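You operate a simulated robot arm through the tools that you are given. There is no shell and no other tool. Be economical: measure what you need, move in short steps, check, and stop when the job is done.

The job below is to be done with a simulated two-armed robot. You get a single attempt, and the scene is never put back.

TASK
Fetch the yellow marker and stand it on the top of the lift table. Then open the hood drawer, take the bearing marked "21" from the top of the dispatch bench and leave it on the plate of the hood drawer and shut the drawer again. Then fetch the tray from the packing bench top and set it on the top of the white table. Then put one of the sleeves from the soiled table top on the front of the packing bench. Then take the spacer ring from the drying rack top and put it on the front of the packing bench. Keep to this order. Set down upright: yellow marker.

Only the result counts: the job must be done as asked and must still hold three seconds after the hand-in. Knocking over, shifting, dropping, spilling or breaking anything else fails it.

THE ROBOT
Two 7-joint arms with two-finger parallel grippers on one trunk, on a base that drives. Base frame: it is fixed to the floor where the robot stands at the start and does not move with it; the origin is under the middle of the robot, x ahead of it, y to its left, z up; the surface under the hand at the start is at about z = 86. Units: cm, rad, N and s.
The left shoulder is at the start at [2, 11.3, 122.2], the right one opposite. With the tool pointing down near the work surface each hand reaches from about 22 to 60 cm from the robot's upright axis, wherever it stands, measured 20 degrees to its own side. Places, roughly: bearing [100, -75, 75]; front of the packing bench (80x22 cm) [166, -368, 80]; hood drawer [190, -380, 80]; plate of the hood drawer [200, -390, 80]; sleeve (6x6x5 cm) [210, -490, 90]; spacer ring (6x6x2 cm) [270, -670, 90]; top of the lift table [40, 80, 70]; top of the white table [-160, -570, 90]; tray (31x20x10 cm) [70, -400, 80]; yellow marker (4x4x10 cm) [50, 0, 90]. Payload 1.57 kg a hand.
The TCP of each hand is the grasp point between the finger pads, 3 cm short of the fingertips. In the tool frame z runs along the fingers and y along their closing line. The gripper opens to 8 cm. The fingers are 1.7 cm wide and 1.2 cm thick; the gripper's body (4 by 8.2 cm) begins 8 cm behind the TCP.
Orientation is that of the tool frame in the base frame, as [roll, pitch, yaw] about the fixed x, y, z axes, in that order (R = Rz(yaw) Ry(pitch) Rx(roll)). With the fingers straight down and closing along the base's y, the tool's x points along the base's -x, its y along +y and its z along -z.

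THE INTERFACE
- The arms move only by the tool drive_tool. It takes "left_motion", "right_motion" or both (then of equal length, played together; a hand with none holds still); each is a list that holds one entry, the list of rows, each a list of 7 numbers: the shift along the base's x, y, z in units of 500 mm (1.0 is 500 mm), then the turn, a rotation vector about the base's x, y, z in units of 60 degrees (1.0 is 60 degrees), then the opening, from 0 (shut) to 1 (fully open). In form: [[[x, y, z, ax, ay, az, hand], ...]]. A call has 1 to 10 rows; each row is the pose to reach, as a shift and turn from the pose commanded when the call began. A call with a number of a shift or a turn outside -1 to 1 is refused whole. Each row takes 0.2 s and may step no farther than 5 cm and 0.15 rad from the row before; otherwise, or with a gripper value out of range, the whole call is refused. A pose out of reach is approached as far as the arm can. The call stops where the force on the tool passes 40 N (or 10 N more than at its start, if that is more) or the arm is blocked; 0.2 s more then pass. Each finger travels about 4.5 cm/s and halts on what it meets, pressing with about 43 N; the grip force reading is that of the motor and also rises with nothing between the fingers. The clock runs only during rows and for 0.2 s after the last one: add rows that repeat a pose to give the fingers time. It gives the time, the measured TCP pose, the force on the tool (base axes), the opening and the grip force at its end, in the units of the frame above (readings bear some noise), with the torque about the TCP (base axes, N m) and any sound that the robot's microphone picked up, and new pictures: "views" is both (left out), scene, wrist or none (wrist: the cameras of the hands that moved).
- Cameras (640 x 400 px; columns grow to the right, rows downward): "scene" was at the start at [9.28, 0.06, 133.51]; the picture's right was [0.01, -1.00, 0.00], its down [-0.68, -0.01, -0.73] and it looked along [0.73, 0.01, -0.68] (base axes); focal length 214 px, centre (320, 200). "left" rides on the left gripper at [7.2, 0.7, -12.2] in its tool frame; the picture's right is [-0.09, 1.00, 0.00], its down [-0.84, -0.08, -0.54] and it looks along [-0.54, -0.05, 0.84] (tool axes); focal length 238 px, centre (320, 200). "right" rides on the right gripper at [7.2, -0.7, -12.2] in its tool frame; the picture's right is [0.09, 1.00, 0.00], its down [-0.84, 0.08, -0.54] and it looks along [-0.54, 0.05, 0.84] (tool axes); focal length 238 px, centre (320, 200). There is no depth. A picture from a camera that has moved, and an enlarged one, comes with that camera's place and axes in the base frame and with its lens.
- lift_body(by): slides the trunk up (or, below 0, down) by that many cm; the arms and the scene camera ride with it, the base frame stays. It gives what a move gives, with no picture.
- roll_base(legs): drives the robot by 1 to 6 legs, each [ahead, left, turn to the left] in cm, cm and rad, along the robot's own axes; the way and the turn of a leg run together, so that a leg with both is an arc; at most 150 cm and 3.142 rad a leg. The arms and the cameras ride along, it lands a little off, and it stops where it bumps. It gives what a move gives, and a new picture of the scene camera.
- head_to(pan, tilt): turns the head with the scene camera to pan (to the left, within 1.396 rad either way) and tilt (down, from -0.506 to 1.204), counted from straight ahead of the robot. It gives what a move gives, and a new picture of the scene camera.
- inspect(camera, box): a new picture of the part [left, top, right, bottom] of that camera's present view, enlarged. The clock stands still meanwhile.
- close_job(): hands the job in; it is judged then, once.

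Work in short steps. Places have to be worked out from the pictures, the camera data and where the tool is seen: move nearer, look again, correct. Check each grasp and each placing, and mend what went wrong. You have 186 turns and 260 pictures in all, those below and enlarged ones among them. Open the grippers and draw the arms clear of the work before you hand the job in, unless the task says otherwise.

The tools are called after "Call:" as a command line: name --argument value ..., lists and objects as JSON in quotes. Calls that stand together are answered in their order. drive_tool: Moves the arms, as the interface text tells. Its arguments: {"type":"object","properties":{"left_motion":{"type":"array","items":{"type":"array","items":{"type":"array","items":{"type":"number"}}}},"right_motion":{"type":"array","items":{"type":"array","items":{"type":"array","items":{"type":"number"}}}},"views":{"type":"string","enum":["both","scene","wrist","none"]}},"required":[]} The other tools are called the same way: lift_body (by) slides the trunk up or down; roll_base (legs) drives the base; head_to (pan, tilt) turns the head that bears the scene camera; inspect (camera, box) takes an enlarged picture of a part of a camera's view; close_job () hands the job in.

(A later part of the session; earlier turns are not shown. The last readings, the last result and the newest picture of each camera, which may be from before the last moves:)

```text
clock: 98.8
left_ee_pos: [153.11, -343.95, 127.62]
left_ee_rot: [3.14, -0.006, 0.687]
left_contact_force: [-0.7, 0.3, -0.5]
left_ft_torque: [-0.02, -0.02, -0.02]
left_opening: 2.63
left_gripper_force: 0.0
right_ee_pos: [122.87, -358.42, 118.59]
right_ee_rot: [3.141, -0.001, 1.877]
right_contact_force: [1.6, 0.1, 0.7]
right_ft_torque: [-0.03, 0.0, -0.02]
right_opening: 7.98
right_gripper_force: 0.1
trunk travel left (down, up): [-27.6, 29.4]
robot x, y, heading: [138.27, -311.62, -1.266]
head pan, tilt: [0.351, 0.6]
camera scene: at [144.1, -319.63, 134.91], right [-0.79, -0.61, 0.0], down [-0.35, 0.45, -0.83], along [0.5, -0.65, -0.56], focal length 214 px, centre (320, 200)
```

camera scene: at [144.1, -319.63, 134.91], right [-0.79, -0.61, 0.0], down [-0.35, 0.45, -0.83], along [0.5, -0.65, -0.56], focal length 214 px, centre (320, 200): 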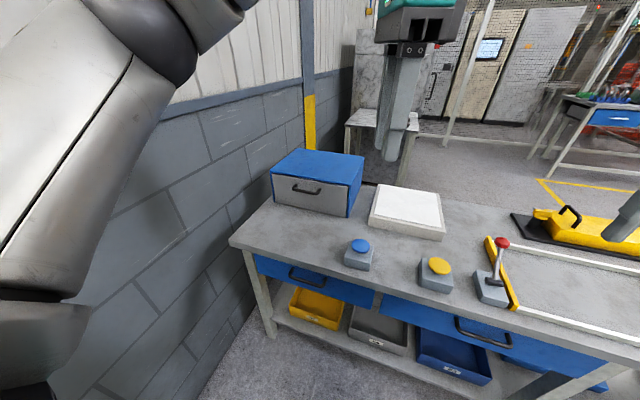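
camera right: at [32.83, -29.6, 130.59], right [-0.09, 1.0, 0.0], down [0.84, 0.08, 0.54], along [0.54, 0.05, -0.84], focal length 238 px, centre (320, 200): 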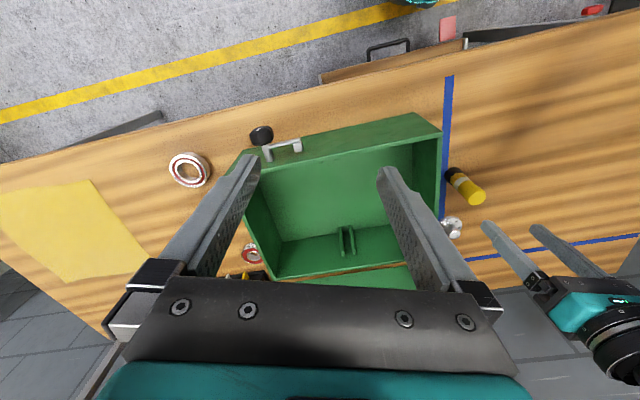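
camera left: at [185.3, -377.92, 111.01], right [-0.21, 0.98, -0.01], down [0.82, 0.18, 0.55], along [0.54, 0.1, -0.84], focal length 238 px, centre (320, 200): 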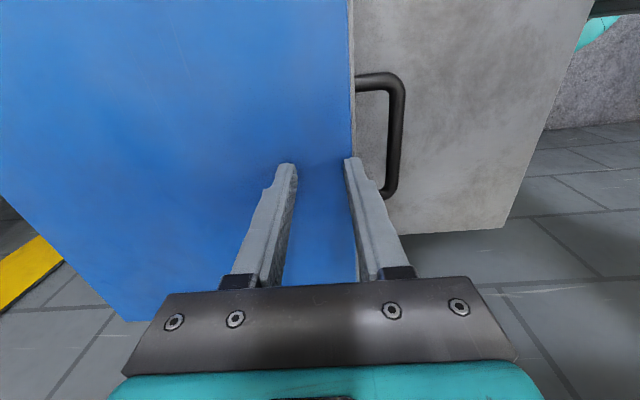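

Finish the turn and test the reach in a free spot at the same robot-relative place (ahead 48, left 20).

Call:
drive_tool --left_motion '[[[0.06, -0.02, 0, 0, 0, -0.1, 0.33], [0.12, -0.04, -0.04, 0, 0, -0.2, 0.33], [0.19, -0.07, -0.08, 0, 0, -0.3, 0.33], [0.28, -0.1, -0.1, 0, 0, -0.358, 0.33], [0.36, -0.14, -0.14, 0, 0, -0.358, 0.33], [0.38, -0.146, -0.23, 0, 0, -0.358, 0.33], [0.38, -0.146, -0.32, 0, 0, -0.358, 0.33], [0.38, -0.146, -0.41, 0, 0, -0.358, 0.33], [0.38, -0.146, -0.5, 0, 0, -0.358, 0.33], [0.38, -0.146, -0.59, 0, 0, -0.358, 0.33]]]' --views "both"

```text
clock: 101.0
left_ee_pos: [172.29, -351.44, 98.14]
left_ee_rot: [3.138, -0.005, 0.311]
left_contact_force: [0.4, 0.0, -0.5]
left_ft_torque: [0.01, -0.03, 0.03]
left_opening: 2.65
left_gripper_force: 0.1
right_ee_pos: [123.05, -358.46, 118.42]
right_ee_rot: [3.14, -0.001, 1.877]
right_contact_force: [0.6, -0.4, 0.2]
right_ft_torque: [-0.01, 0.0, 0.02]
right_opening: 8.0
right_gripper_force: 0.0
trunk travel left (down, up): [-27.6, 29.4]
robot x, y, heading: [138.35, -311.7, -1.261]
head pan, tilt: [0.351, 0.6]
camera scene: at [144.1, -319.65, 134.91], right [-0.79, -0.61, 0.0], down [-0.35, 0.45, -0.82], along [0.5, -0.65, -0.57], focal length 214 px, centre (320, 200)
camera left: at [179.26, -349.74, 110.4], right [0.22, -0.98, 0.0], down [-0.82, -0.18, 0.54], along [-0.52, -0.12, -0.84], focal length 238 px, centre (320, 200)
```

scene: 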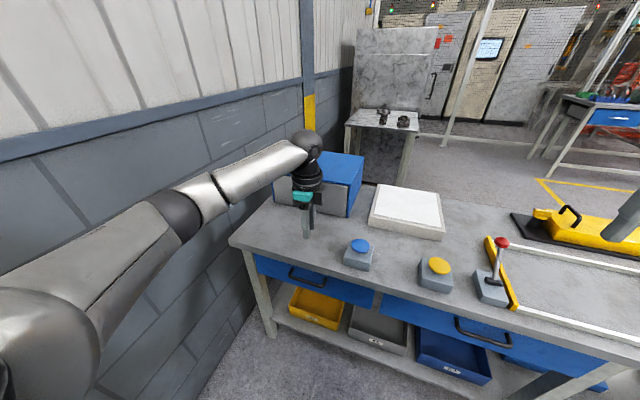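
left: 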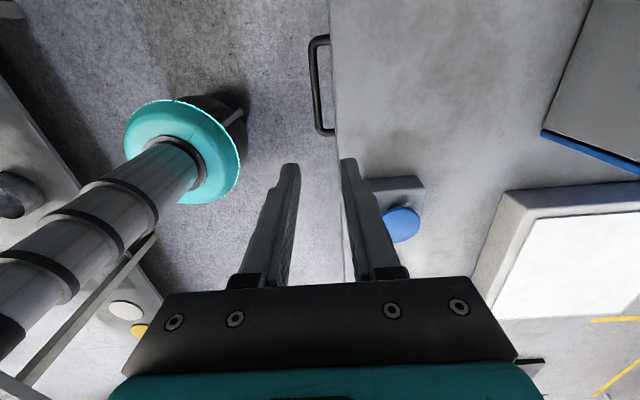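

This orientation reaches. I raise to z≈104 and drive so that the hand ends just short of the bar.

Call:
drive_tool --left_motion '[[[0, 0, 0.07, 0, 0, 0, 0.33], [0, 0, 0.12, 0, 0, 0, 0.33]]]' --views "none"

Call:
roll_base --legs '[[22, 11, 0]]'

Call:
inspect --camera "left" --box '[0, 0, 640, 400]'

```text
clock: 101.6
left_ee_pos: [172.18, -351.39, 104.32]
left_ee_rot: [3.138, -0.006, 0.312]
left_contact_force: [-0.3, 0.0, -0.6]
left_ft_torque: [0.03, -0.02, 0.03]
left_opening: 2.67
left_gripper_force: 0.1
right_ee_pos: [122.93, -358.4, 118.46]
right_ee_rot: [-3.141, 0.0, 1.876]
right_contact_force: [1.3, -0.2, -0.4]
right_ft_torque: [0.0, -0.01, -0.01]
right_opening: 7.97
right_gripper_force: 0.0
trunk travel left (down, up): [-27.6, 29.4]
robot x, y, heading: [138.48, -311.6, -1.266]
head pan, tilt: [0.351, 0.6]
```

```text
clock: 103.4
left_ee_pos: [189.32, -369.04, 104.29]
left_ee_rot: [3.139, -0.006, 0.311]
left_contact_force: [0.6, -1.1, -0.4]
left_ft_torque: [0.0, 0.0, -0.02]
left_opening: 2.61
left_gripper_force: 0.1
right_ee_pos: [140.15, -376.22, 118.49]
right_ee_rot: [-3.142, -0.002, 1.877]
right_contact_force: [-0.7, 0.1, 0.0]
right_ft_torque: [0.04, 0.0, 0.0]
right_opening: 7.99
right_gripper_force: 0.1
trunk travel left (down, up): [-27.6, 29.4]
robot x, y, heading: [155.58, -329.02, -1.264]
head pan, tilt: [0.351, 0.6]
camera scene: at [161.23, -337.34, 134.9], right [-0.79, -0.61, 0.0], down [-0.35, 0.45, -0.82], along [0.5, -0.65, -0.57], focal length 214 px, centre (320, 200)
```

scene: 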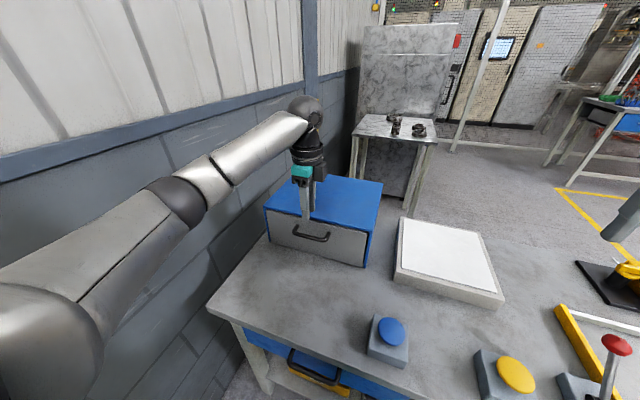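

```text
1.00 times, centred on (320, 200) of left (not enlarged: the box is as wide or as high as the picture)
camera zoom: at [196.28, -367.55, 116.43], right [0.22, -0.98, 0.0], down [-0.82, -0.18, 0.54], along [-0.52, -0.12, -0.84], focal length 238 px, centre (320, 200)
```

zoom: 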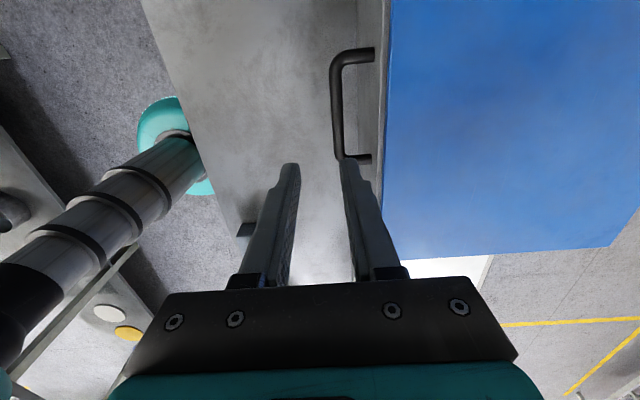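

The bar is 2.3 cm further forward. I adjust and come down to tips just above it.

Call:
drive_tool --left_motion '[[[0.033, -0.038, 0, 0, 0, 0, 0.33], [0.033, -0.038, -0.08, 0, 0, 0, 0.33], [0.033, -0.038, -0.14, 0, 0, 0, 0.33], [0.033, -0.038, -0.16, 0, 0, 0, 0.33]]]' --views "wrist"

Call:
inspect --camera "scene" --box '[240, 170, 400, 270]'

```text
clock: 104.4
left_ee_pos: [190.94, -370.94, 96.18]
left_ee_rot: [3.141, -0.005, 0.312]
left_contact_force: [-1.3, 0.3, -0.5]
left_ft_torque: [0.02, -0.01, 0.0]
left_opening: 2.66
left_gripper_force: 0.0
right_ee_pos: [139.99, -376.1, 118.55]
right_ee_rot: [3.14, 0.0, 1.877]
right_contact_force: [0.3, -0.8, 0.0]
right_ft_torque: [0.01, 0.0, 0.06]
right_opening: 7.98
right_gripper_force: 0.0
trunk travel left (down, up): [-27.6, 29.4]
robot x, y, heading: [155.56, -329.32, -1.27]
head pan, tilt: [0.351, 0.6]
camera left: at [197.83, -369.45, 108.46], right [0.22, -0.98, 0.0], down [-0.82, -0.18, 0.54], along [-0.52, -0.12, -0.84], focal length 238 px, centre (320, 200)
```

left: 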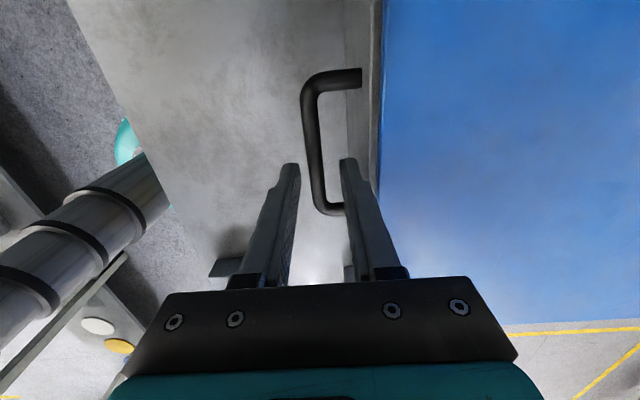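

```text
4.00 times, centred on (320, 220) of scene
camera zoom: at [161.18, -337.28, 134.91], right [-0.79, -0.61, 0.0], down [-0.34, 0.45, -0.83], along [0.5, -0.65, -0.56], focal length 858 px, centre (320, 120)
```

zoom: 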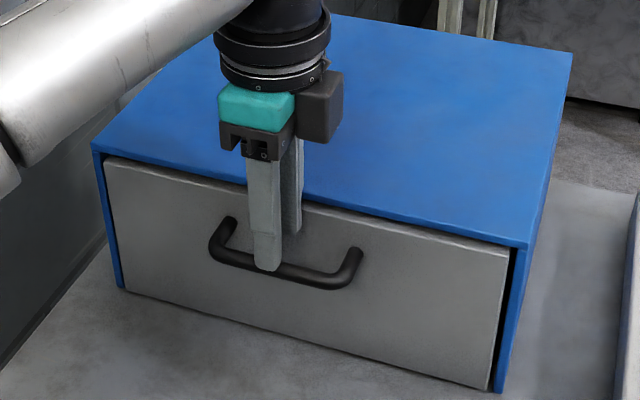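

Bar centred between the fingers. Descend 5 cm and close on it.

Call:
drive_tool --left_motion '[[[-0.001, 0.004, -0.04, 0, 0, 0, 0.33], [-0.001, 0.004, -0.08, 0, 0, 0, 0.33], [-0.001, 0.004, -0.1, 0, 0, 0, 0.33], [-0.001, 0.004, -0.1, 0, 0, 0, 0.0], [-0.001, 0.004, -0.1, 0, 0, 0, 0.0], [-0.001, 0.004, -0.1, 0, 0, 0, 0.0]]]' --views "wrist"

```text
clock: 105.8
left_ee_pos: [190.73, -370.68, 91.09]
left_ee_rot: [3.141, -0.006, 0.308]
left_contact_force: [-3.7, 9.3, -1.0]
left_ft_torque: [-0.05, 0.18, 0.19]
left_opening: 1.19
left_gripper_force: 29.0
right_ee_pos: [140.09, -376.05, 118.49]
right_ee_rot: [3.14, 0.0, 1.876]
right_contact_force: [0.4, 0.5, 0.4]
right_ft_torque: [-0.02, -0.06, -0.03]
right_opening: 7.99
right_gripper_force: 0.0
trunk travel left (down, up): [-27.6, 29.4]
robot x, y, heading: [155.58, -329.22, -1.261]
head pan, tilt: [0.351, 0.6]
camera left: at [197.8, -369.09, 103.44], right [0.22, -0.98, 0.0], down [-0.82, -0.18, 0.54], along [-0.52, -0.12, -0.84], focal length 238 px, centre (320, 200)
```

left: 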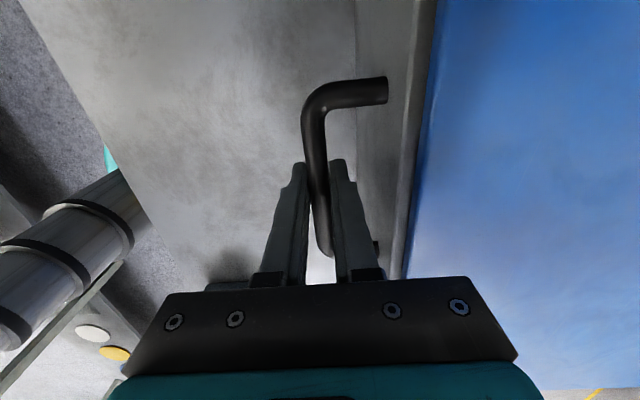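

Bar gripped. Pull toward the robot.

Call:
drive_tool --left_motion '[[[-0.012, 0.038, 0, 0, 0, 0, 0], [-0.024, 0.076, 0, 0, 0, 0, 0], [-0.036, 0.114, 0, 0, 0, 0, 0], [-0.049, 0.152, 0, 0, 0, 0, 0], [-0.061, 0.191, 0, 0, 0, 0, 0], [-0.073, 0.229, 0, 0, 0, 0, 0]]]' --views "scene"

```text
clock: 107.2
left_ee_pos: [187.13, -359.29, 91.17]
left_ee_rot: [3.141, -0.006, 0.311]
left_contact_force: [-0.1, 0.6, -3.3]
left_ft_torque: [-0.04, -0.03, 0.03]
left_opening: 1.18
left_gripper_force: 29.2
right_ee_pos: [139.9, -375.94, 118.43]
right_ee_rot: [3.141, -0.001, 1.876]
right_contact_force: [-0.1, -1.4, -0.1]
right_ft_torque: [-0.01, -0.03, -0.01]
right_opening: 7.99
right_gripper_force: 0.2
trunk travel left (down, up): [-27.6, 29.4]
robot x, y, heading: [155.31, -329.2, -1.264]
head pan, tilt: [0.351, 0.6]
camera scene: at [161.19, -337.27, 134.91], right [-0.79, -0.61, 0.0], down [-0.34, 0.45, -0.83], along [0.5, -0.65, -0.56], focal length 214 px, centre (320, 200)
```

scene: 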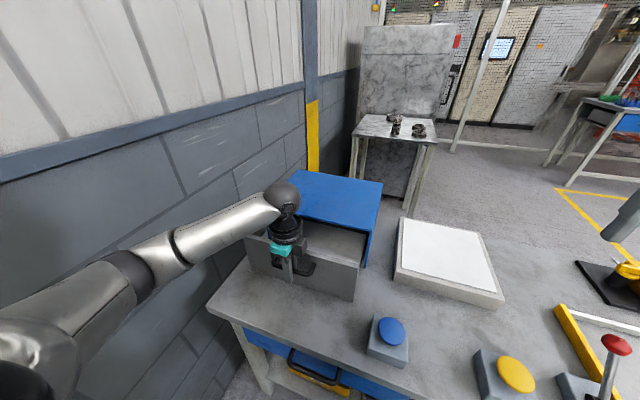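

It opens freely. Pull about 7 cm more.

Call:
drive_tool --left_motion '[[[-0.012, 0.038, 0, 0, 0, 0, 0], [-0.024, 0.076, 0, 0, 0, 0, 0], [-0.036, 0.114, 0, 0, 0, 0, 0], [-0.043, 0.135, 0, 0, 0, 0, 0]]]' --views "scene"

Call:
inspect --camera "scene" --box '[220, 170, 420, 310]'

```text
clock: 108.2
left_ee_pos: [184.93, -352.53, 91.26]
left_ee_rot: [3.136, -0.005, 0.31]
left_contact_force: [-1.2, 1.0, 0.3]
left_ft_torque: [0.05, -0.46, 0.12]
left_opening: 1.18
left_gripper_force: 29.4
right_ee_pos: [140.0, -376.09, 118.36]
right_ee_rot: [-3.142, 0.0, 1.876]
right_contact_force: [0.3, 1.0, 0.7]
right_ft_torque: [0.04, 0.02, 0.0]
right_opening: 8.0
right_gripper_force: 0.0
trunk travel left (down, up): [-27.6, 29.4]
robot x, y, heading: [155.52, -329.26, -1.269]
head pan, tilt: [0.351, 0.6]
camera scene: at [161.15, -337.29, 134.91], right [-0.79, -0.61, 0.0], down [-0.34, 0.45, -0.83], along [0.5, -0.65, -0.56], focal length 214 px, centre (320, 200)
```

scene: 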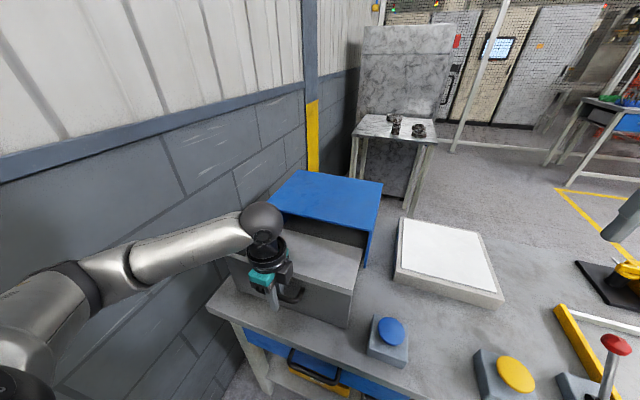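

```text
2.86 times, centred on (320, 240) of scene
camera zoom: at [161.15, -337.29, 134.91], right [-0.79, -0.61, 0.0], down [-0.34, 0.45, -0.83], along [0.5, -0.65, -0.56], focal length 613 px, centre (320, 86)
```

zoom: 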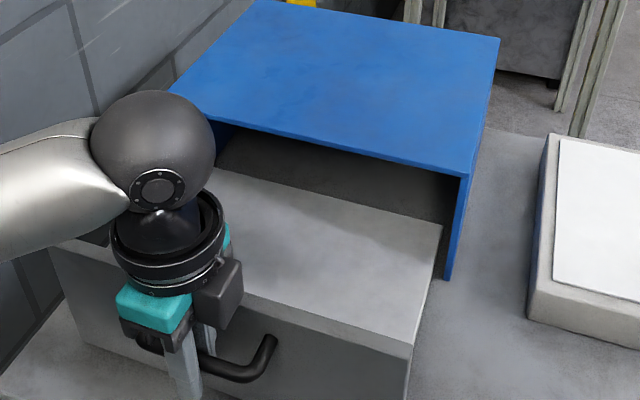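

The drawer is open ~19 cm: a plate lies behind the front panel, low inside. I release the bar, rise and tuck the hand.

Call:
drive_tool --left_motion '[[[0, 0, 0, 0, 0, 0, 0.32], [0, 0, 0, 0, 0, 0, 0.32], [0, 0, 0.08, 0, 0, 0, 0.32], [0, 0, 0.17, 0, 0, 0, 0.32], [0, 0, 0.26, 0, 0, 0, 0.32], [0, 0, 0.35, 0, 0, 0, 0.32], [0, 0, 0.44, 0, 0, 0, 0.32], [0, 0, 0.52, 0, 0, 0.12, 0.32], [0, 0, 0.56, 0, 0, 0.24, 0.32]]]' --views "wrist"

Call:
head_to --pan 0.35 --tilt 0.7

```text
clock: 110.2
left_ee_pos: [184.94, -352.53, 119.36]
left_ee_rot: [3.14, -0.005, 0.563]
left_contact_force: [0.4, 0.3, 0.7]
left_ft_torque: [0.02, 0.01, 0.04]
left_opening: 2.57
left_gripper_force: 0.0
right_ee_pos: [140.03, -376.17, 118.54]
right_ee_rot: [-3.141, 0.0, 1.875]
right_contact_force: [0.8, 0.3, -0.6]
right_ft_torque: [0.02, 0.01, 0.01]
right_opening: 7.98
right_gripper_force: 0.1
trunk travel left (down, up): [-27.6, 29.4]
robot x, y, heading: [155.49, -329.42, -1.267]
head pan, tilt: [0.351, 0.6]
camera left: at [191.32, -349.24, 131.51], right [0.45, -0.89, 0.0], down [-0.75, -0.38, 0.54], along [-0.48, -0.24, -0.84], focal length 238 px, centre (320, 200)
```

left: 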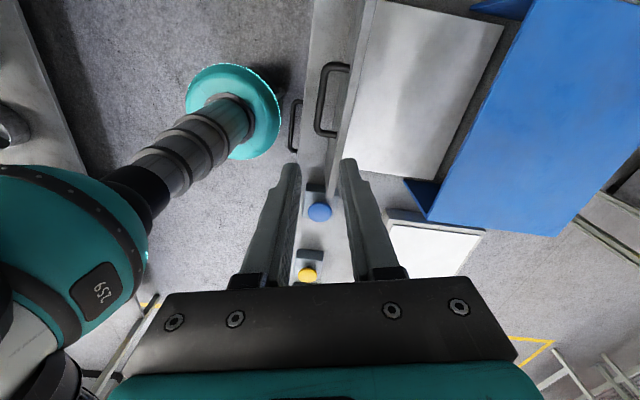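

```text
clock: 110.9
left_ee_pos: [184.94, -352.48, 119.26]
left_ee_rot: [3.139, -0.005, 0.56]
left_contact_force: [0.7, -0.1, 0.5]
left_ft_torque: [-0.01, -0.01, 0.01]
left_opening: 2.58
left_gripper_force: 0.1
right_ee_pos: [140.17, -376.13, 118.41]
right_ee_rot: [3.14, -0.001, 1.876]
right_contact_force: [0.0, -0.2, 0.1]
right_ft_torque: [0.0, -0.01, -0.01]
right_opening: 8.0
right_gripper_force: 0.0
trunk travel left (down, up): [-27.6, 29.4]
robot x, y, heading: [155.54, -329.34, -1.264]
head pan, tilt: [0.351, 0.7]
camera scene: at [160.96, -337.01, 134.05], right [-0.79, -0.61, 0.0], down [-0.39, 0.51, -0.77], along [0.47, -0.61, -0.64], focal length 214 px, centre (320, 200)
```

scene: 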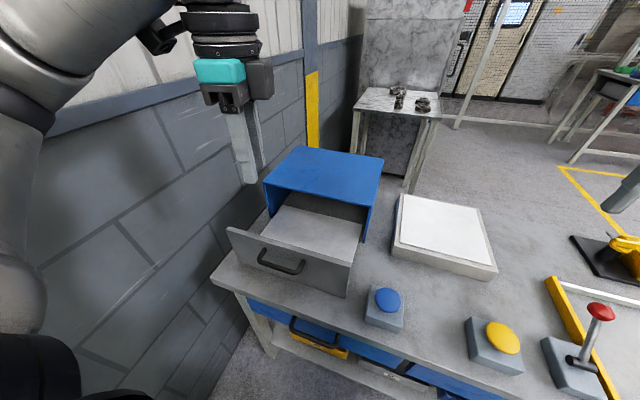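

The drawer stands open. Now back to the dispatch bench by the same way: out of the aisle, past the grey bench end, then turn left.

Call:
roll_base --legs '[[-25, 0, 0], [0, -150, 0], [0, -97, 0], [-150, 0, 0], [-60, 0, 0], [0, 0, 1.6]]'

Call:
head_to --pan 0.0 --tilt 0.35

```text
clock: 138.4
left_ee_pos: [-132.23, -152.5, 119.17]
left_ee_rot: [3.14, -0.006, 2.183]
left_contact_force: [0.5, -0.1, -0.1]
left_ft_torque: [-0.02, 0.03, -0.02]
left_opening: 2.54
left_gripper_force: 0.0
right_ee_pos: [-106.54, -196.3, 118.51]
right_ee_rot: [-3.141, 0.0, -2.786]
right_contact_force: [0.0, -0.4, -0.2]
right_ft_torque: [-0.01, 0.0, 0.0]
right_opening: 8.0
right_gripper_force: 0.2
trunk travel left (down, up): [-27.6, 29.4]
robot x, y, heading: [-153.85, -183.2, 0.354]
head pan, tilt: [0.351, 0.7]
camera scene: at [-146.52, -177.3, 134.05], right [0.65, -0.76, 0.0], down [-0.49, -0.42, -0.76], along [0.58, 0.5, -0.64], focal length 214 px, centre (320, 200)
```

scene: 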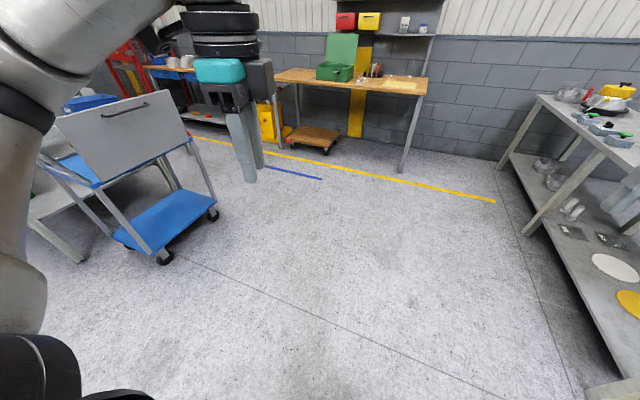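

```text
clock: 139.3
left_ee_pos: [-132.1, -152.62, 119.11]
left_ee_rot: [3.14, -0.005, 2.183]
left_contact_force: [-0.2, 0.3, -1.1]
left_ft_torque: [0.02, 0.02, -0.01]
left_opening: 2.58
left_gripper_force: 0.1
right_ee_pos: [-106.3, -196.2, 118.61]
right_ee_rot: [-3.141, -0.001, -2.785]
right_contact_force: [0.7, -0.3, -0.6]
right_ft_torque: [0.04, 0.0, 0.0]
right_opening: 8.0
right_gripper_force: 0.0
trunk travel left (down, up): [-27.6, 29.4]
robot x, y, heading: [-153.73, -182.58, 0.353]
head pan, tilt: [0.0, 0.351]
camera scene: at [-144.25, -179.57, 137.18], right [0.35, -0.94, 0.0], down [-0.32, -0.12, -0.94], along [0.88, 0.33, -0.34], focal length 214 px, centre (320, 200)
```

scene: 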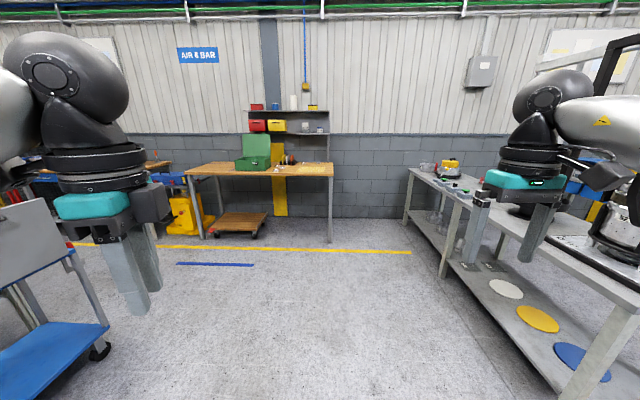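

Clear floor ahead. I drive up to the right end of the dispatch bench.

Call:
roll_base --legs '[[120, -2, 0], [58, -2, 0]]'

Call:
head_to --pan 0.0 --tilt 0.55

```text
clock: 148.2
left_ee_pos: [35.37, -94.58, 119.27]
left_ee_rot: [3.14, -0.005, 2.183]
left_contact_force: [0.1, -0.2, -0.1]
left_ft_torque: [-0.03, 0.02, 0.02]
left_opening: 2.55
left_gripper_force: 0.0
right_ee_pos: [61.12, -138.19, 118.44]
right_ee_rot: [-3.141, -0.001, -2.787]
right_contact_force: [-0.7, -0.1, -0.5]
right_ft_torque: [0.0, 0.01, 0.02]
right_opening: 7.99
right_gripper_force: 0.1
trunk travel left (down, up): [-27.6, 29.4]
robot x, y, heading: [13.67, -125.19, 0.353]
head pan, tilt: [0.0, 0.351]
camera scene: at [23.26, -121.6, 137.18], right [0.35, -0.94, 0.0], down [-0.32, -0.12, -0.94], along [0.88, 0.33, -0.34], focal length 214 px, centre (320, 200)
```

scene: 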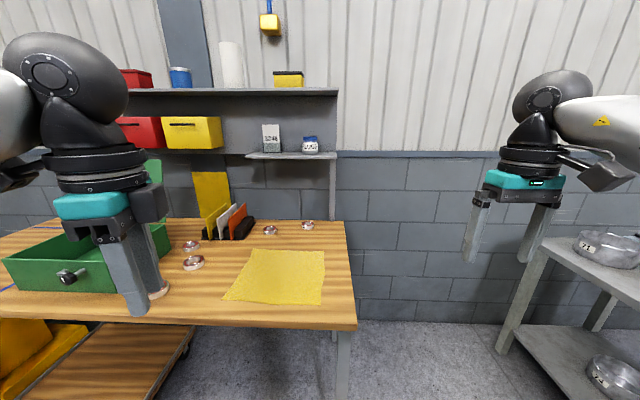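

```text
clock: 149.0
left_ee_pos: [35.36, -94.53, 119.24]
left_ee_rot: [3.139, -0.005, 2.181]
left_contact_force: [0.3, 0.4, 0.9]
left_ft_torque: [0.04, 0.01, -0.01]
left_opening: 2.55
left_gripper_force: 0.1
right_ee_pos: [60.98, -138.38, 118.45]
right_ee_rot: [3.141, 0.001, -2.787]
right_contact_force: [0.4, -0.4, -0.6]
right_ft_torque: [-0.01, -0.04, -0.01]
right_opening: 8.01
right_gripper_force: 0.0
trunk travel left (down, up): [-27.6, 29.4]
robot x, y, heading: [13.67, -125.54, 0.356]
head pan, tilt: [0.0, 0.55]
camera scene: at [22.91, -121.73, 135.37], right [0.35, -0.94, 0.0], down [-0.49, -0.18, -0.85], along [0.8, 0.3, -0.52], focal length 214 px, centre (320, 200)
```

scene: 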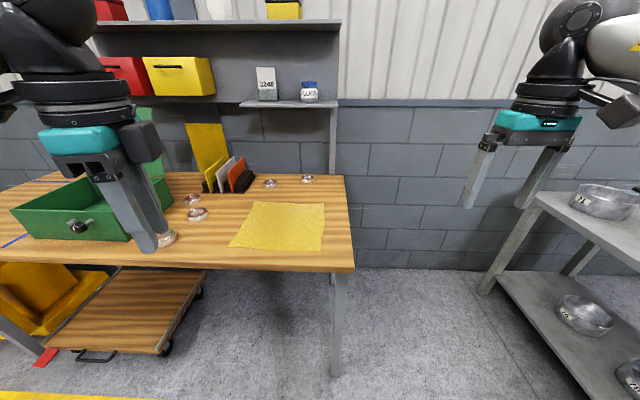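

Five rings on the bench; zoom for the marking.

Call:
inspect --camera "scene" --box '[240, 165, 340, 225]'

Call:
inspect --camera "scene" --box '[150, 190, 250, 250]'

```text
6.40 times, centred on (290, 195) of scene
camera zoom: at [22.91, -121.73, 135.37], right [0.35, -0.94, 0.0], down [-0.49, -0.18, -0.85], along [0.8, 0.3, -0.52], focal length 1373 px, centre (512, 232)
```

zoom: 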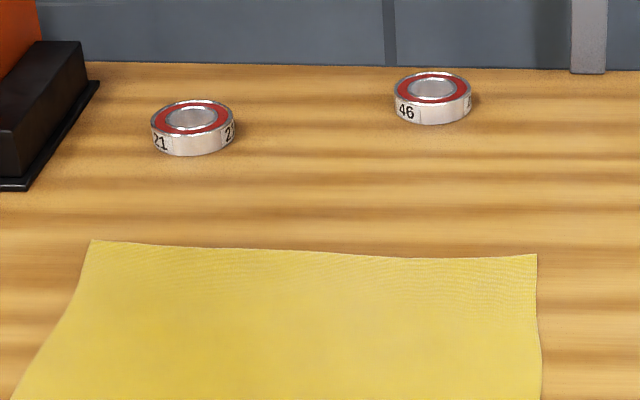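

```text
6.40 times, centred on (200, 220) of scene
camera zoom: at [22.91, -121.73, 135.37], right [0.35, -0.94, 0.0], down [-0.49, -0.18, -0.85], along [0.8, 0.3, -0.52], focal length 1373 px, centre (1088, 72)
```

zoom: 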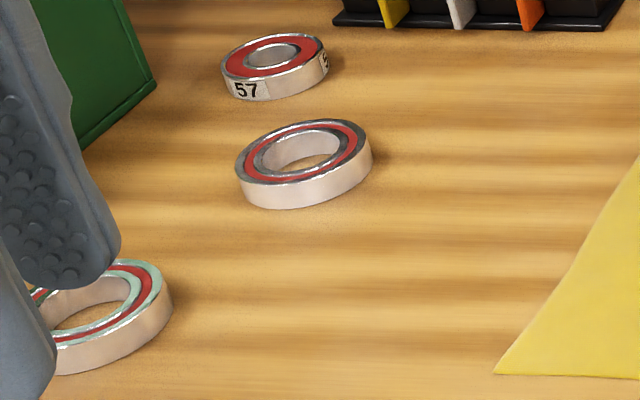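

Bearing "21" is near (103, -65), far back on the bench; it is reachable from the bench's right end with the right arm. I turn to face along the bench and sidle right into the gap.

Call:
roll_base --legs '[[0, 0, 1.525], [-42, 0, 0], [0, 83, 0]]'

```text
clock: 159.4
left_ee_pos: [-81.54, -170.32, 119.2]
left_ee_rot: [3.138, -0.006, -2.545]
left_contact_force: [0.9, -0.4, 0.1]
left_ft_torque: [0.01, 0.03, -0.01]
left_opening: 2.55
left_gripper_force: 0.1
right_ee_pos: [-37.35, -145.31, 118.53]
right_ee_rot: [-3.141, 0.001, -1.231]
right_contact_force: [0.3, 1.4, 0.2]
right_ft_torque: [-0.04, -0.02, 0.01]
right_opening: 8.01
right_gripper_force: 0.1
trunk travel left (down, up): [-27.6, 29.4]
robot x, y, heading: [-51.17, -192.48, 1.909]
head pan, tilt: [0.0, 0.55]
camera scene: at [-54.54, -183.13, 135.36], right [0.94, 0.33, 0.0], down [0.17, -0.49, -0.85], along [-0.28, 0.8, -0.52], focal length 214 px, centre (320, 200)
```

scene: 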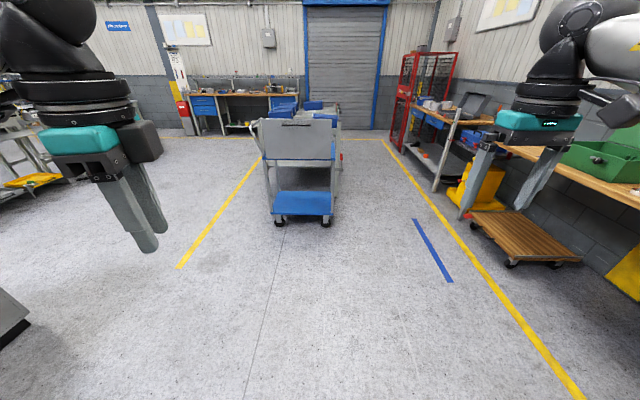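

I went left by mistake (sign); now 165 cm to the right, into the gap.

Call:
roll_base --legs '[[0, -100, -0.02], [0, -62, -0.01]]'

Call:
head_to --pan -0.25 --tilt 0.7

```text
clock: 167.1
left_ee_pos: [63.77, -120.18, 119.17]
left_ee_rot: [3.137, -0.002, -2.569]
left_contact_force: [-0.2, -0.6, -0.2]
left_ft_torque: [0.02, -0.05, 0.0]
left_opening: 2.56
left_gripper_force: 0.2
right_ee_pos: [107.28, -96.59, 118.54]
right_ee_rot: [3.128, -0.004, -1.222]
right_contact_force: [-19.0, -15.6, -2.1]
right_ft_torque: [0.75, -0.8, -0.63]
right_opening: 5.88
right_gripper_force: 0.0
trunk travel left (down, up): [-27.6, 29.4]
robot x, y, heading: [93.8, -142.88, 1.89]
head pan, tilt: [0.0, 0.55]
stopped in leg 2: the force on the tool passed its limit at 50 N (the readings are from after the stop); the commanded pose is now the measured one
camera scene: at [90.38, -133.8, 135.37], right [0.95, 0.31, 0.0], down [0.17, -0.49, -0.85], along [-0.26, 0.81, -0.52], focal length 214 px, centre (320, 200)
```

scene: 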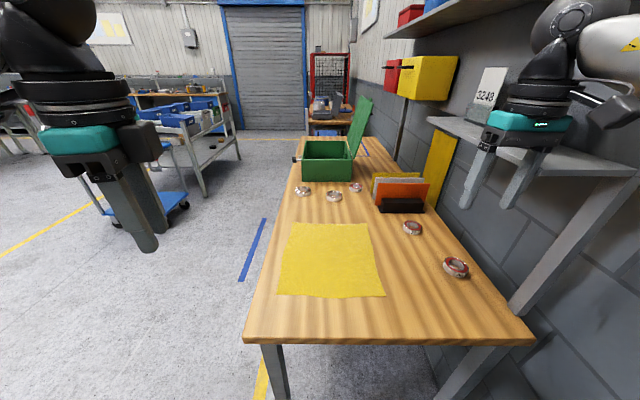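

```text
clock: 167.9
left_ee_pos: [63.76, -120.25, 119.11]
left_ee_rot: [3.138, -0.001, -2.569]
left_contact_force: [1.0, -0.1, 0.4]
left_ft_torque: [-0.01, 0.01, 0.02]
left_opening: 2.58
left_gripper_force: 0.1
right_ee_pos: [107.35, -96.55, 118.57]
right_ee_rot: [3.127, -0.002, -1.226]
right_contact_force: [-25.7, -14.3, 0.5]
right_ft_torque: [0.67, -1.2, -0.49]
right_opening: 5.44
right_gripper_force: 0.1
trunk travel left (down, up): [-27.6, 29.4]
robot x, y, heading: [93.98, -143.03, 1.89]
head pan, tilt: [-0.25, 0.7]
camera scene: at [92.6, -133.78, 134.07], right [1.0, 0.07, 0.0], down [0.05, -0.64, -0.77], along [-0.05, 0.76, -0.64], focal length 214 px, centre (320, 200)
```

scene: 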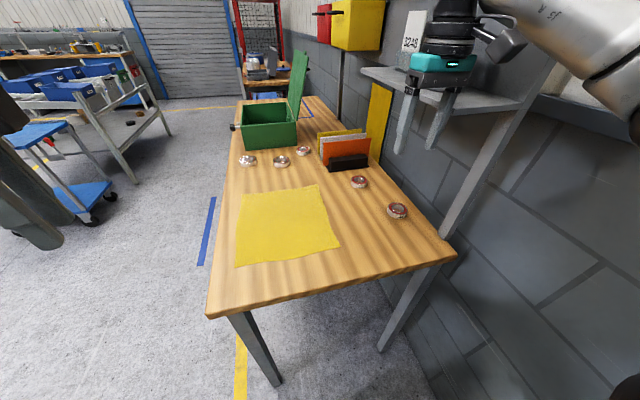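

The right finger touched the small wall shelf. I move the hand off it to the left at once and check the shelf.

Call:
drive_tool --right_motion '[[[-0.04, -0.013, 0, 0, 0, 0, 0.8], [-0.1, -0.033, 0, 0, 0, 0, 0.8], [-0.18, -0.06, 0, 0, 0, 0, 0.8]]]' --views "scene"

Call:
inspect --camera "scene" --box '[330, 0, 590, 160]'

```text
clock: 168.7
left_ee_pos: [64.16, -120.14, 119.19]
left_ee_rot: [3.14, -0.004, -2.569]
left_contact_force: [0.5, -0.6, 0.0]
left_ft_torque: [-0.01, -0.01, 0.05]
left_opening: 2.54
left_gripper_force: 0.0
right_ee_pos: [98.93, -99.24, 118.38]
right_ee_rot: [3.127, -0.004, -1.233]
right_contact_force: [0.0, 0.0, -0.5]
right_ft_torque: [-0.03, -0.05, -0.01]
right_opening: 6.42
right_gripper_force: 0.1
trunk travel left (down, up): [-27.6, 29.4]
robot x, y, heading: [93.89, -142.67, 1.887]
head pan, tilt: [-0.25, 0.7]
camera scene: at [92.94, -133.54, 134.05], right [1.0, 0.07, 0.0], down [0.04, -0.64, -0.76], along [-0.05, 0.76, -0.64], focal length 214 px, centre (320, 200)
```

scene: 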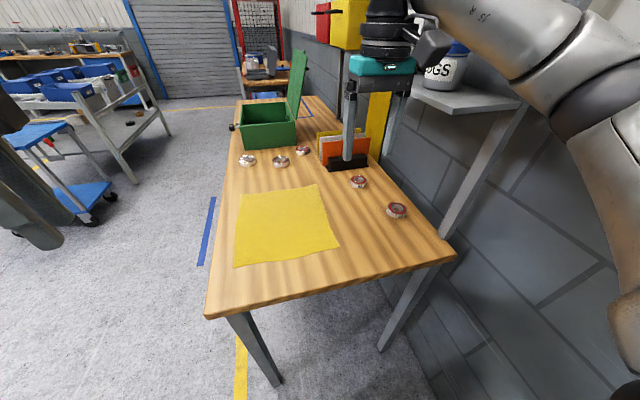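

```text
2.46 times, centred on (460, 80) of scene
camera zoom: at [92.94, -133.54, 134.05], right [1.0, 0.07, 0.0], down [0.04, -0.64, -0.76], along [-0.05, 0.76, -0.64], focal length 528 px, centre (-25, 495)
```

zoom: 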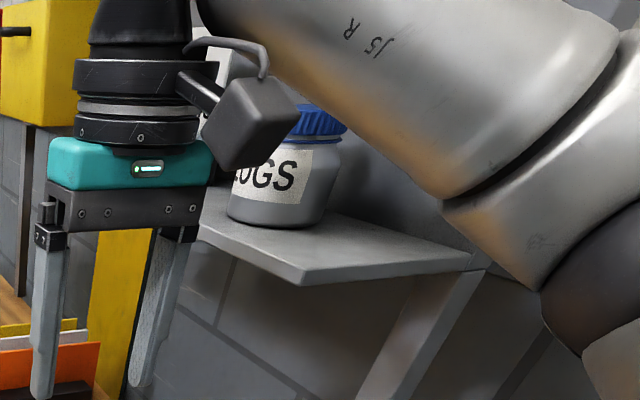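

The jar and shelf look undisturbed. The bearing lies right below the shelf's front edge, so I will reach in diagonally from the left with a tilted hand. First I sidle 10 cm left to give the arm room.

Call:
roll_base --legs '[[0, 10, 0]]'

Call:
drive_tool --right_motion '[[[0, 0, -0.02, 0, 0, -0.12, 1], [0, 0.02, -0.04, 0, 0, -0.24, 1], [0.01, 0.05, -0.06, 0, 0, -0.36, 1], [0.02, 0.08, -0.08, 0, 0, -0.485, 1]]]' --views "none"

Call:
drive_tool --right_motion '[[[0, 0.0, 0, 0.123, -0.021, 0, 1], [0, 0.02, -0.02, 0.246, -0.042, 0, 1], [0, 0.04, -0.04, 0.369, -0.064, 0, 1], [0, 0.06, -0.06, 0.492, -0.085, 0, 1], [0, 0.08, -0.08, 0.574, -0.099, 0, 1]]]' --views "both"

```text
clock: 169.8
left_ee_pos: [54.75, -123.07, 119.25]
left_ee_rot: [3.138, -0.004, -2.57]
left_contact_force: [-0.7, 0.2, 0.1]
left_ft_torque: [0.01, 0.01, 0.03]
left_opening: 2.57
left_gripper_force: 0.2
right_ee_pos: [89.58, -102.27, 118.38]
right_ee_rot: [3.128, -0.004, -1.232]
right_contact_force: [-0.1, 0.0, 0.3]
right_ft_torque: [0.05, -0.06, 0.0]
right_opening: 6.38
right_gripper_force: 0.0
trunk travel left (down, up): [-27.6, 29.4]
robot x, y, heading: [84.48, -146.03, 1.887]
head pan, tilt: [-0.25, 0.7]
camera scene: at [83.58, -136.63, 134.05], right [1.0, 0.07, 0.0], down [0.04, -0.64, -0.77], along [-0.05, 0.76, -0.64], focal length 214 px, centre (320, 200)
```

scene: 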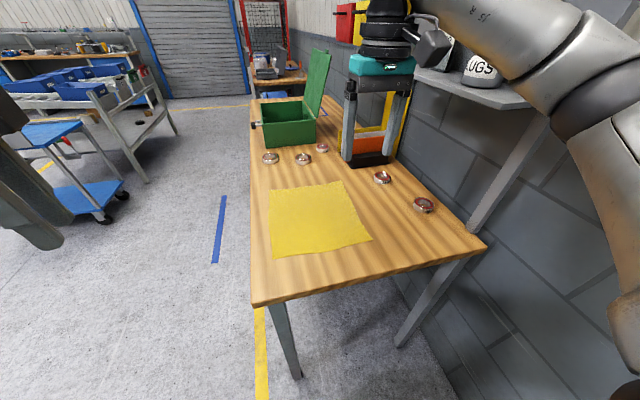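

```text
clock: 170.8
left_ee_pos: [54.88, -123.07, 119.21]
left_ee_rot: [3.139, -0.004, -2.569]
left_contact_force: [0.4, -0.1, -0.1]
left_ft_torque: [0.02, 0.0, 0.0]
left_opening: 2.6
left_gripper_force: 0.0
right_ee_pos: [90.66, -98.32, 114.35]
right_ee_rot: [3.128, -0.003, -1.742]
right_contact_force: [0.0, -0.6, 0.2]
right_ft_torque: [-0.02, 0.0, -0.01]
right_opening: 8.02
right_gripper_force: 0.1
trunk travel left (down, up): [-27.6, 29.4]
robot x, y, heading: [84.58, -146.0, 1.886]
head pan, tilt: [-0.25, 0.7]
```

```text
clock: 172.0
left_ee_pos: [54.91, -123.06, 119.26]
left_ee_rot: [3.137, -0.006, -2.568]
left_contact_force: [0.4, -0.4, -0.9]
left_ft_torque: [0.01, -0.02, 0.0]
left_opening: 2.55
left_gripper_force: 0.1
right_ee_pos: [90.7, -94.41, 110.42]
right_ee_rot: [3.13, 0.608, -1.738]
right_contact_force: [0.3, 0.2, -1.3]
right_ft_torque: [0.03, -0.02, 0.03]
right_opening: 7.99
right_gripper_force: 0.1
trunk travel left (down, up): [-27.6, 29.4]
robot x, y, heading: [84.52, -145.86, 1.884]
head pan, tilt: [-0.25, 0.7]
camera scene: at [83.7, -136.59, 134.05], right [1.0, 0.07, 0.0], down [0.04, -0.64, -0.76], along [-0.05, 0.76, -0.64], focal length 214 px, centre (320, 200)
camera right: at [89.37, -107.14, 116.25], right [-1.0, 0.08, -0.04], down [-0.01, 0.38, 0.92], along [0.09, 0.92, -0.38], focal length 238 px, centre (320, 200)
```

scene: 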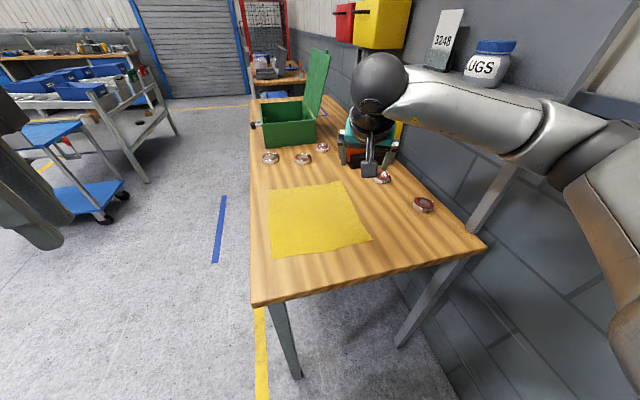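
right: 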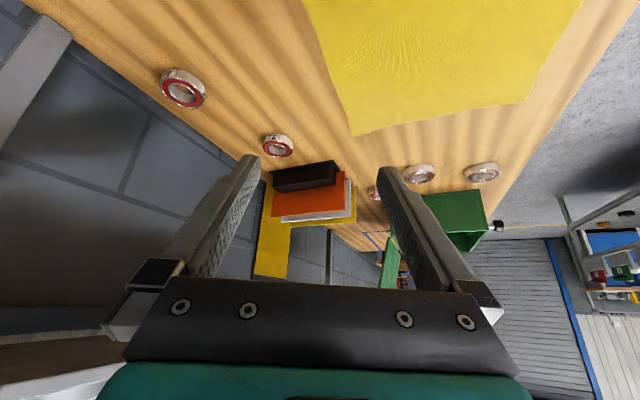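

Bearing 21 confirmed at about (103, -66). I extend the tilted hand forward and then drive 9 cm ahead and 6 cm right.

Call:
drive_tool --right_motion '[[[-0.02, 0.05, -0.03, 0, 0, 0, 1], [-0.04, 0.1, -0.07, 0, 0, 0, 1], [-0.05, 0.15, -0.11, 0, 0, 0, 1]]]' --views "none"

Call:
roll_base --legs '[[9, -6, 0]]'

Call:
inspect --camera "right" --box '[0, 0, 640, 400]'

```text
clock: 172.8
left_ee_pos: [54.8, -123.04, 119.18]
left_ee_rot: [3.14, -0.005, -2.57]
left_contact_force: [0.1, 1.0, 0.6]
left_ft_torque: [0.01, 0.01, 0.0]
left_opening: 2.55
left_gripper_force: 0.1
right_ee_pos: [88.22, -86.76, 104.72]
right_ee_rot: [3.129, 0.607, -1.738]
right_contact_force: [-0.3, 0.5, 0.3]
right_ft_torque: [0.02, -0.02, -0.05]
right_opening: 7.99
right_gripper_force: 0.1
trunk travel left (down, up): [-27.6, 29.4]
robot x, y, heading: [85.04, -146.07, 1.888]
head pan, tilt: [-0.25, 0.7]
```

```text
clock: 174.1
left_ee_pos: [57.62, -113.07, 119.4]
left_ee_rot: [3.135, -0.003, -2.57]
left_contact_force: [-0.2, 0.0, 1.4]
left_ft_torque: [-0.02, -0.03, 0.02]
left_opening: 2.55
left_gripper_force: 0.0
right_ee_pos: [90.79, -77.13, 104.2]
right_ee_rot: [-3.142, 0.596, -1.726]
right_contact_force: [-0.3, 0.1, -0.6]
right_ft_torque: [0.01, -0.01, -0.01]
right_opening: 8.02
right_gripper_force: 0.0
trunk travel left (down, up): [-27.6, 29.4]
robot x, y, heading: [87.49, -135.62, 1.884]
head pan, tilt: [-0.25, 0.7]
stopped in leg 1: the robot was blocked; the commanded pose is now the measured one
camera scene: at [86.39, -126.67, 134.1], right [1.0, 0.07, 0.0], down [0.04, -0.64, -0.77], along [-0.05, 0.77, -0.64], focal length 214 px, centre (320, 200)
```

scene: 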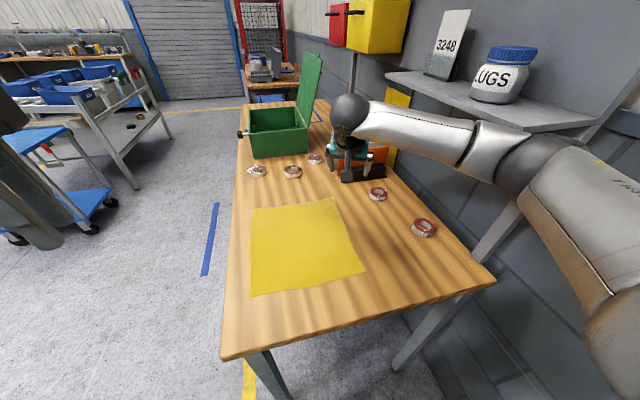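

```text
1.00 times, centred on (320, 200) of right (not enlarged: the box is as wide or as high as the picture)
camera zoom: at [89.57, -89.95, 110.25], right [-1.0, 0.08, -0.05], down [-0.02, 0.39, 0.92], along [0.09, 0.92, -0.39], focal length 238 px, centre (320, 200)
```

zoom: 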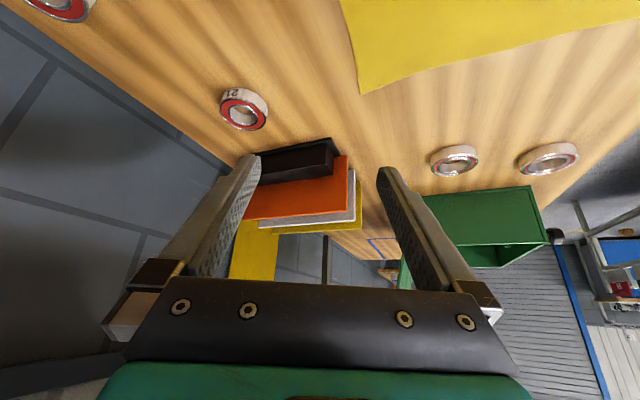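

Bumped slightly at the end of the leg; I back off 2 cm to be clear, then reach toward the bearing, staying high.

Call:
roll_base --legs '[[-1.5, 1, 0]]'

Call:
drive_tool --right_motion '[[[0.04, 0.02, -0.05, 0, 0, 0, 1], [0.09, 0.06, -0.09, 0, 0, 0, 1], [0.14, 0.1, -0.13, 0, 0, 0, 1], [0.2, 0.13, -0.16, 0, 0, 0, 1]]]' --views "both"

```text
clock: 174.9
left_ee_pos: [57.07, -114.51, 119.22]
left_ee_rot: [3.138, -0.004, -2.571]
left_contact_force: [-0.3, 0.3, 0.6]
left_ft_torque: [0.05, -0.01, 0.01]
left_opening: 2.56
left_gripper_force: 0.0
right_ee_pos: [90.62, -78.52, 104.09]
right_ee_rot: [3.141, 0.595, -1.727]
right_contact_force: [-0.6, -0.7, -0.1]
right_ft_torque: [0.02, -0.03, 0.01]
right_opening: 8.0
right_gripper_force: 0.0
trunk travel left (down, up): [-27.6, 29.4]
robot x, y, heading: [86.82, -137.41, 1.888]
head pan, tilt: [-0.25, 0.7]
camera scene: at [86.02, -128.03, 134.06], right [1.0, 0.07, 0.0], down [0.04, -0.64, -0.77], along [-0.05, 0.76, -0.64], focal length 214 px, centre (320, 200)
```

scene: 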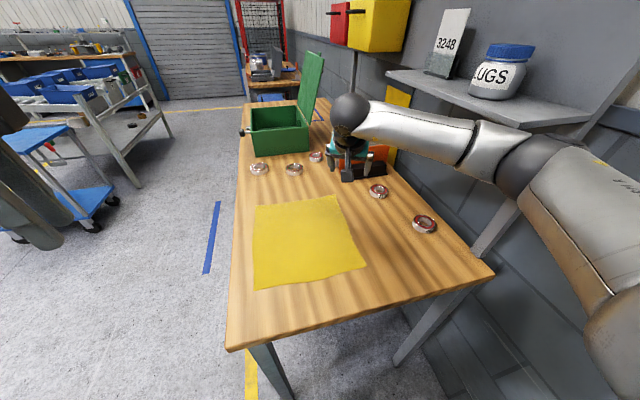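

```text
clock: 175.9
left_ee_pos: [57.28, -114.38, 119.29]
left_ee_rot: [3.137, -0.007, -2.572]
left_contact_force: [-0.3, 0.1, 0.1]
left_ft_torque: [0.01, 0.0, 0.03]
left_opening: 2.58
left_gripper_force: 0.0
right_ee_pos: [100.48, -72.11, 96.08]
right_ee_rot: [3.14, 0.595, -1.728]
right_contact_force: [0.0, -0.2, -0.5]
right_ft_torque: [-0.02, -0.01, -0.01]
right_opening: 8.02
right_gripper_force: 0.1
trunk travel left (down, up): [-27.6, 29.4]
robot x, y, heading: [87.11, -137.05, 1.884]
head pan, tilt: [-0.25, 0.7]
camera scene: at [86.1, -127.89, 134.05], right [1.0, 0.07, 0.0], down [0.04, -0.64, -0.76], along [-0.05, 0.76, -0.64], focal length 214 px, centre (320, 200)
camera right: at [99.28, -84.78, 102.1], right [-1.0, 0.08, -0.05], down [-0.01, 0.4, 0.92], along [0.09, 0.91, -0.39], focal length 238 px, centre (320, 200)
```

scene: 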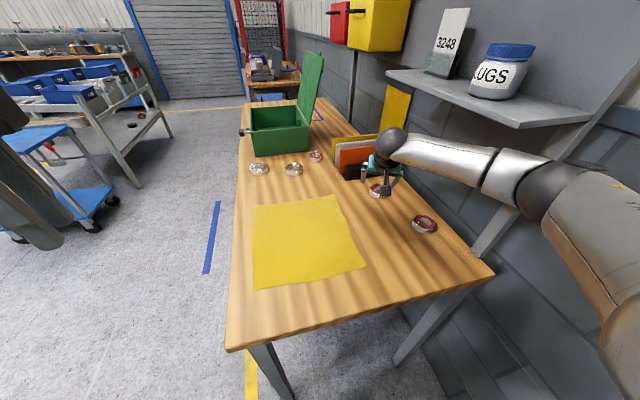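
right: 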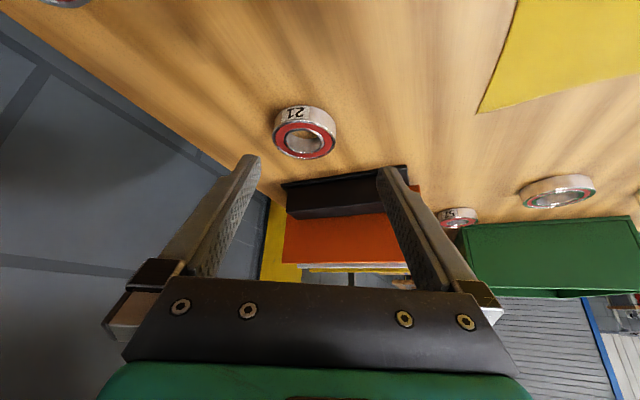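

Nearly there; bearing centre ≈ (103, -66.3). I move to just above straddling position and check.

Call:
drive_tool --right_motion '[[[0.02, 0.03, -0.03, 0, 0, 0, 1], [0.04, 0.065, -0.06, 0, 0, 0, 1], [0.046, 0.092, -0.09, 0, 0, 0, 1]]]' --views "wrist"

Call:
inspect --camera "scene" --box '[330, 140, 450, 215]'

```text
clock: 176.7
left_ee_pos: [57.15, -114.38, 119.28]
left_ee_rot: [3.139, -0.007, -2.571]
left_contact_force: [-0.7, -0.2, 0.9]
left_ft_torque: [0.03, 0.01, 0.01]
left_opening: 2.56
left_gripper_force: 0.1
right_ee_pos: [102.71, -67.47, 91.45]
right_ee_rot: [3.139, 0.596, -1.725]
right_contact_force: [0.8, -0.3, -0.2]
right_ft_torque: [-0.01, 0.01, 0.01]
right_opening: 7.99
right_gripper_force: 0.0
trunk travel left (down, up): [-27.6, 29.4]
robot x, y, heading: [86.92, -137.33, 1.888]
head pan, tilt: [-0.25, 0.7]
camera right: at [101.43, -80.12, 97.56], right [-1.0, 0.08, -0.05], down [-0.02, 0.4, 0.92], along [0.09, 0.91, -0.39], focal length 238 px, centre (320, 200)
```

right: 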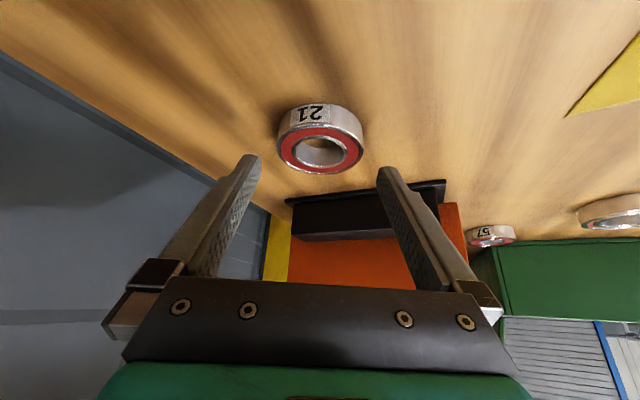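

```text
5.33 times, centred on (390, 178) of scene
camera zoom: at [86.03, -127.88, 134.04], right [1.0, 0.07, 0.0], down [0.04, -0.64, -0.76], along [-0.05, 0.76, -0.64], focal length 1144 px, centre (-53, 320)
```

zoom: 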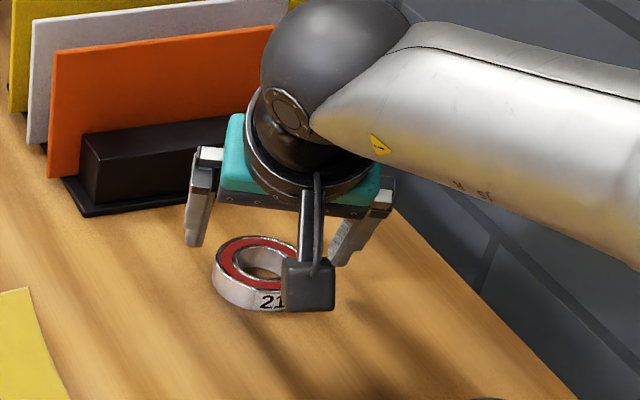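

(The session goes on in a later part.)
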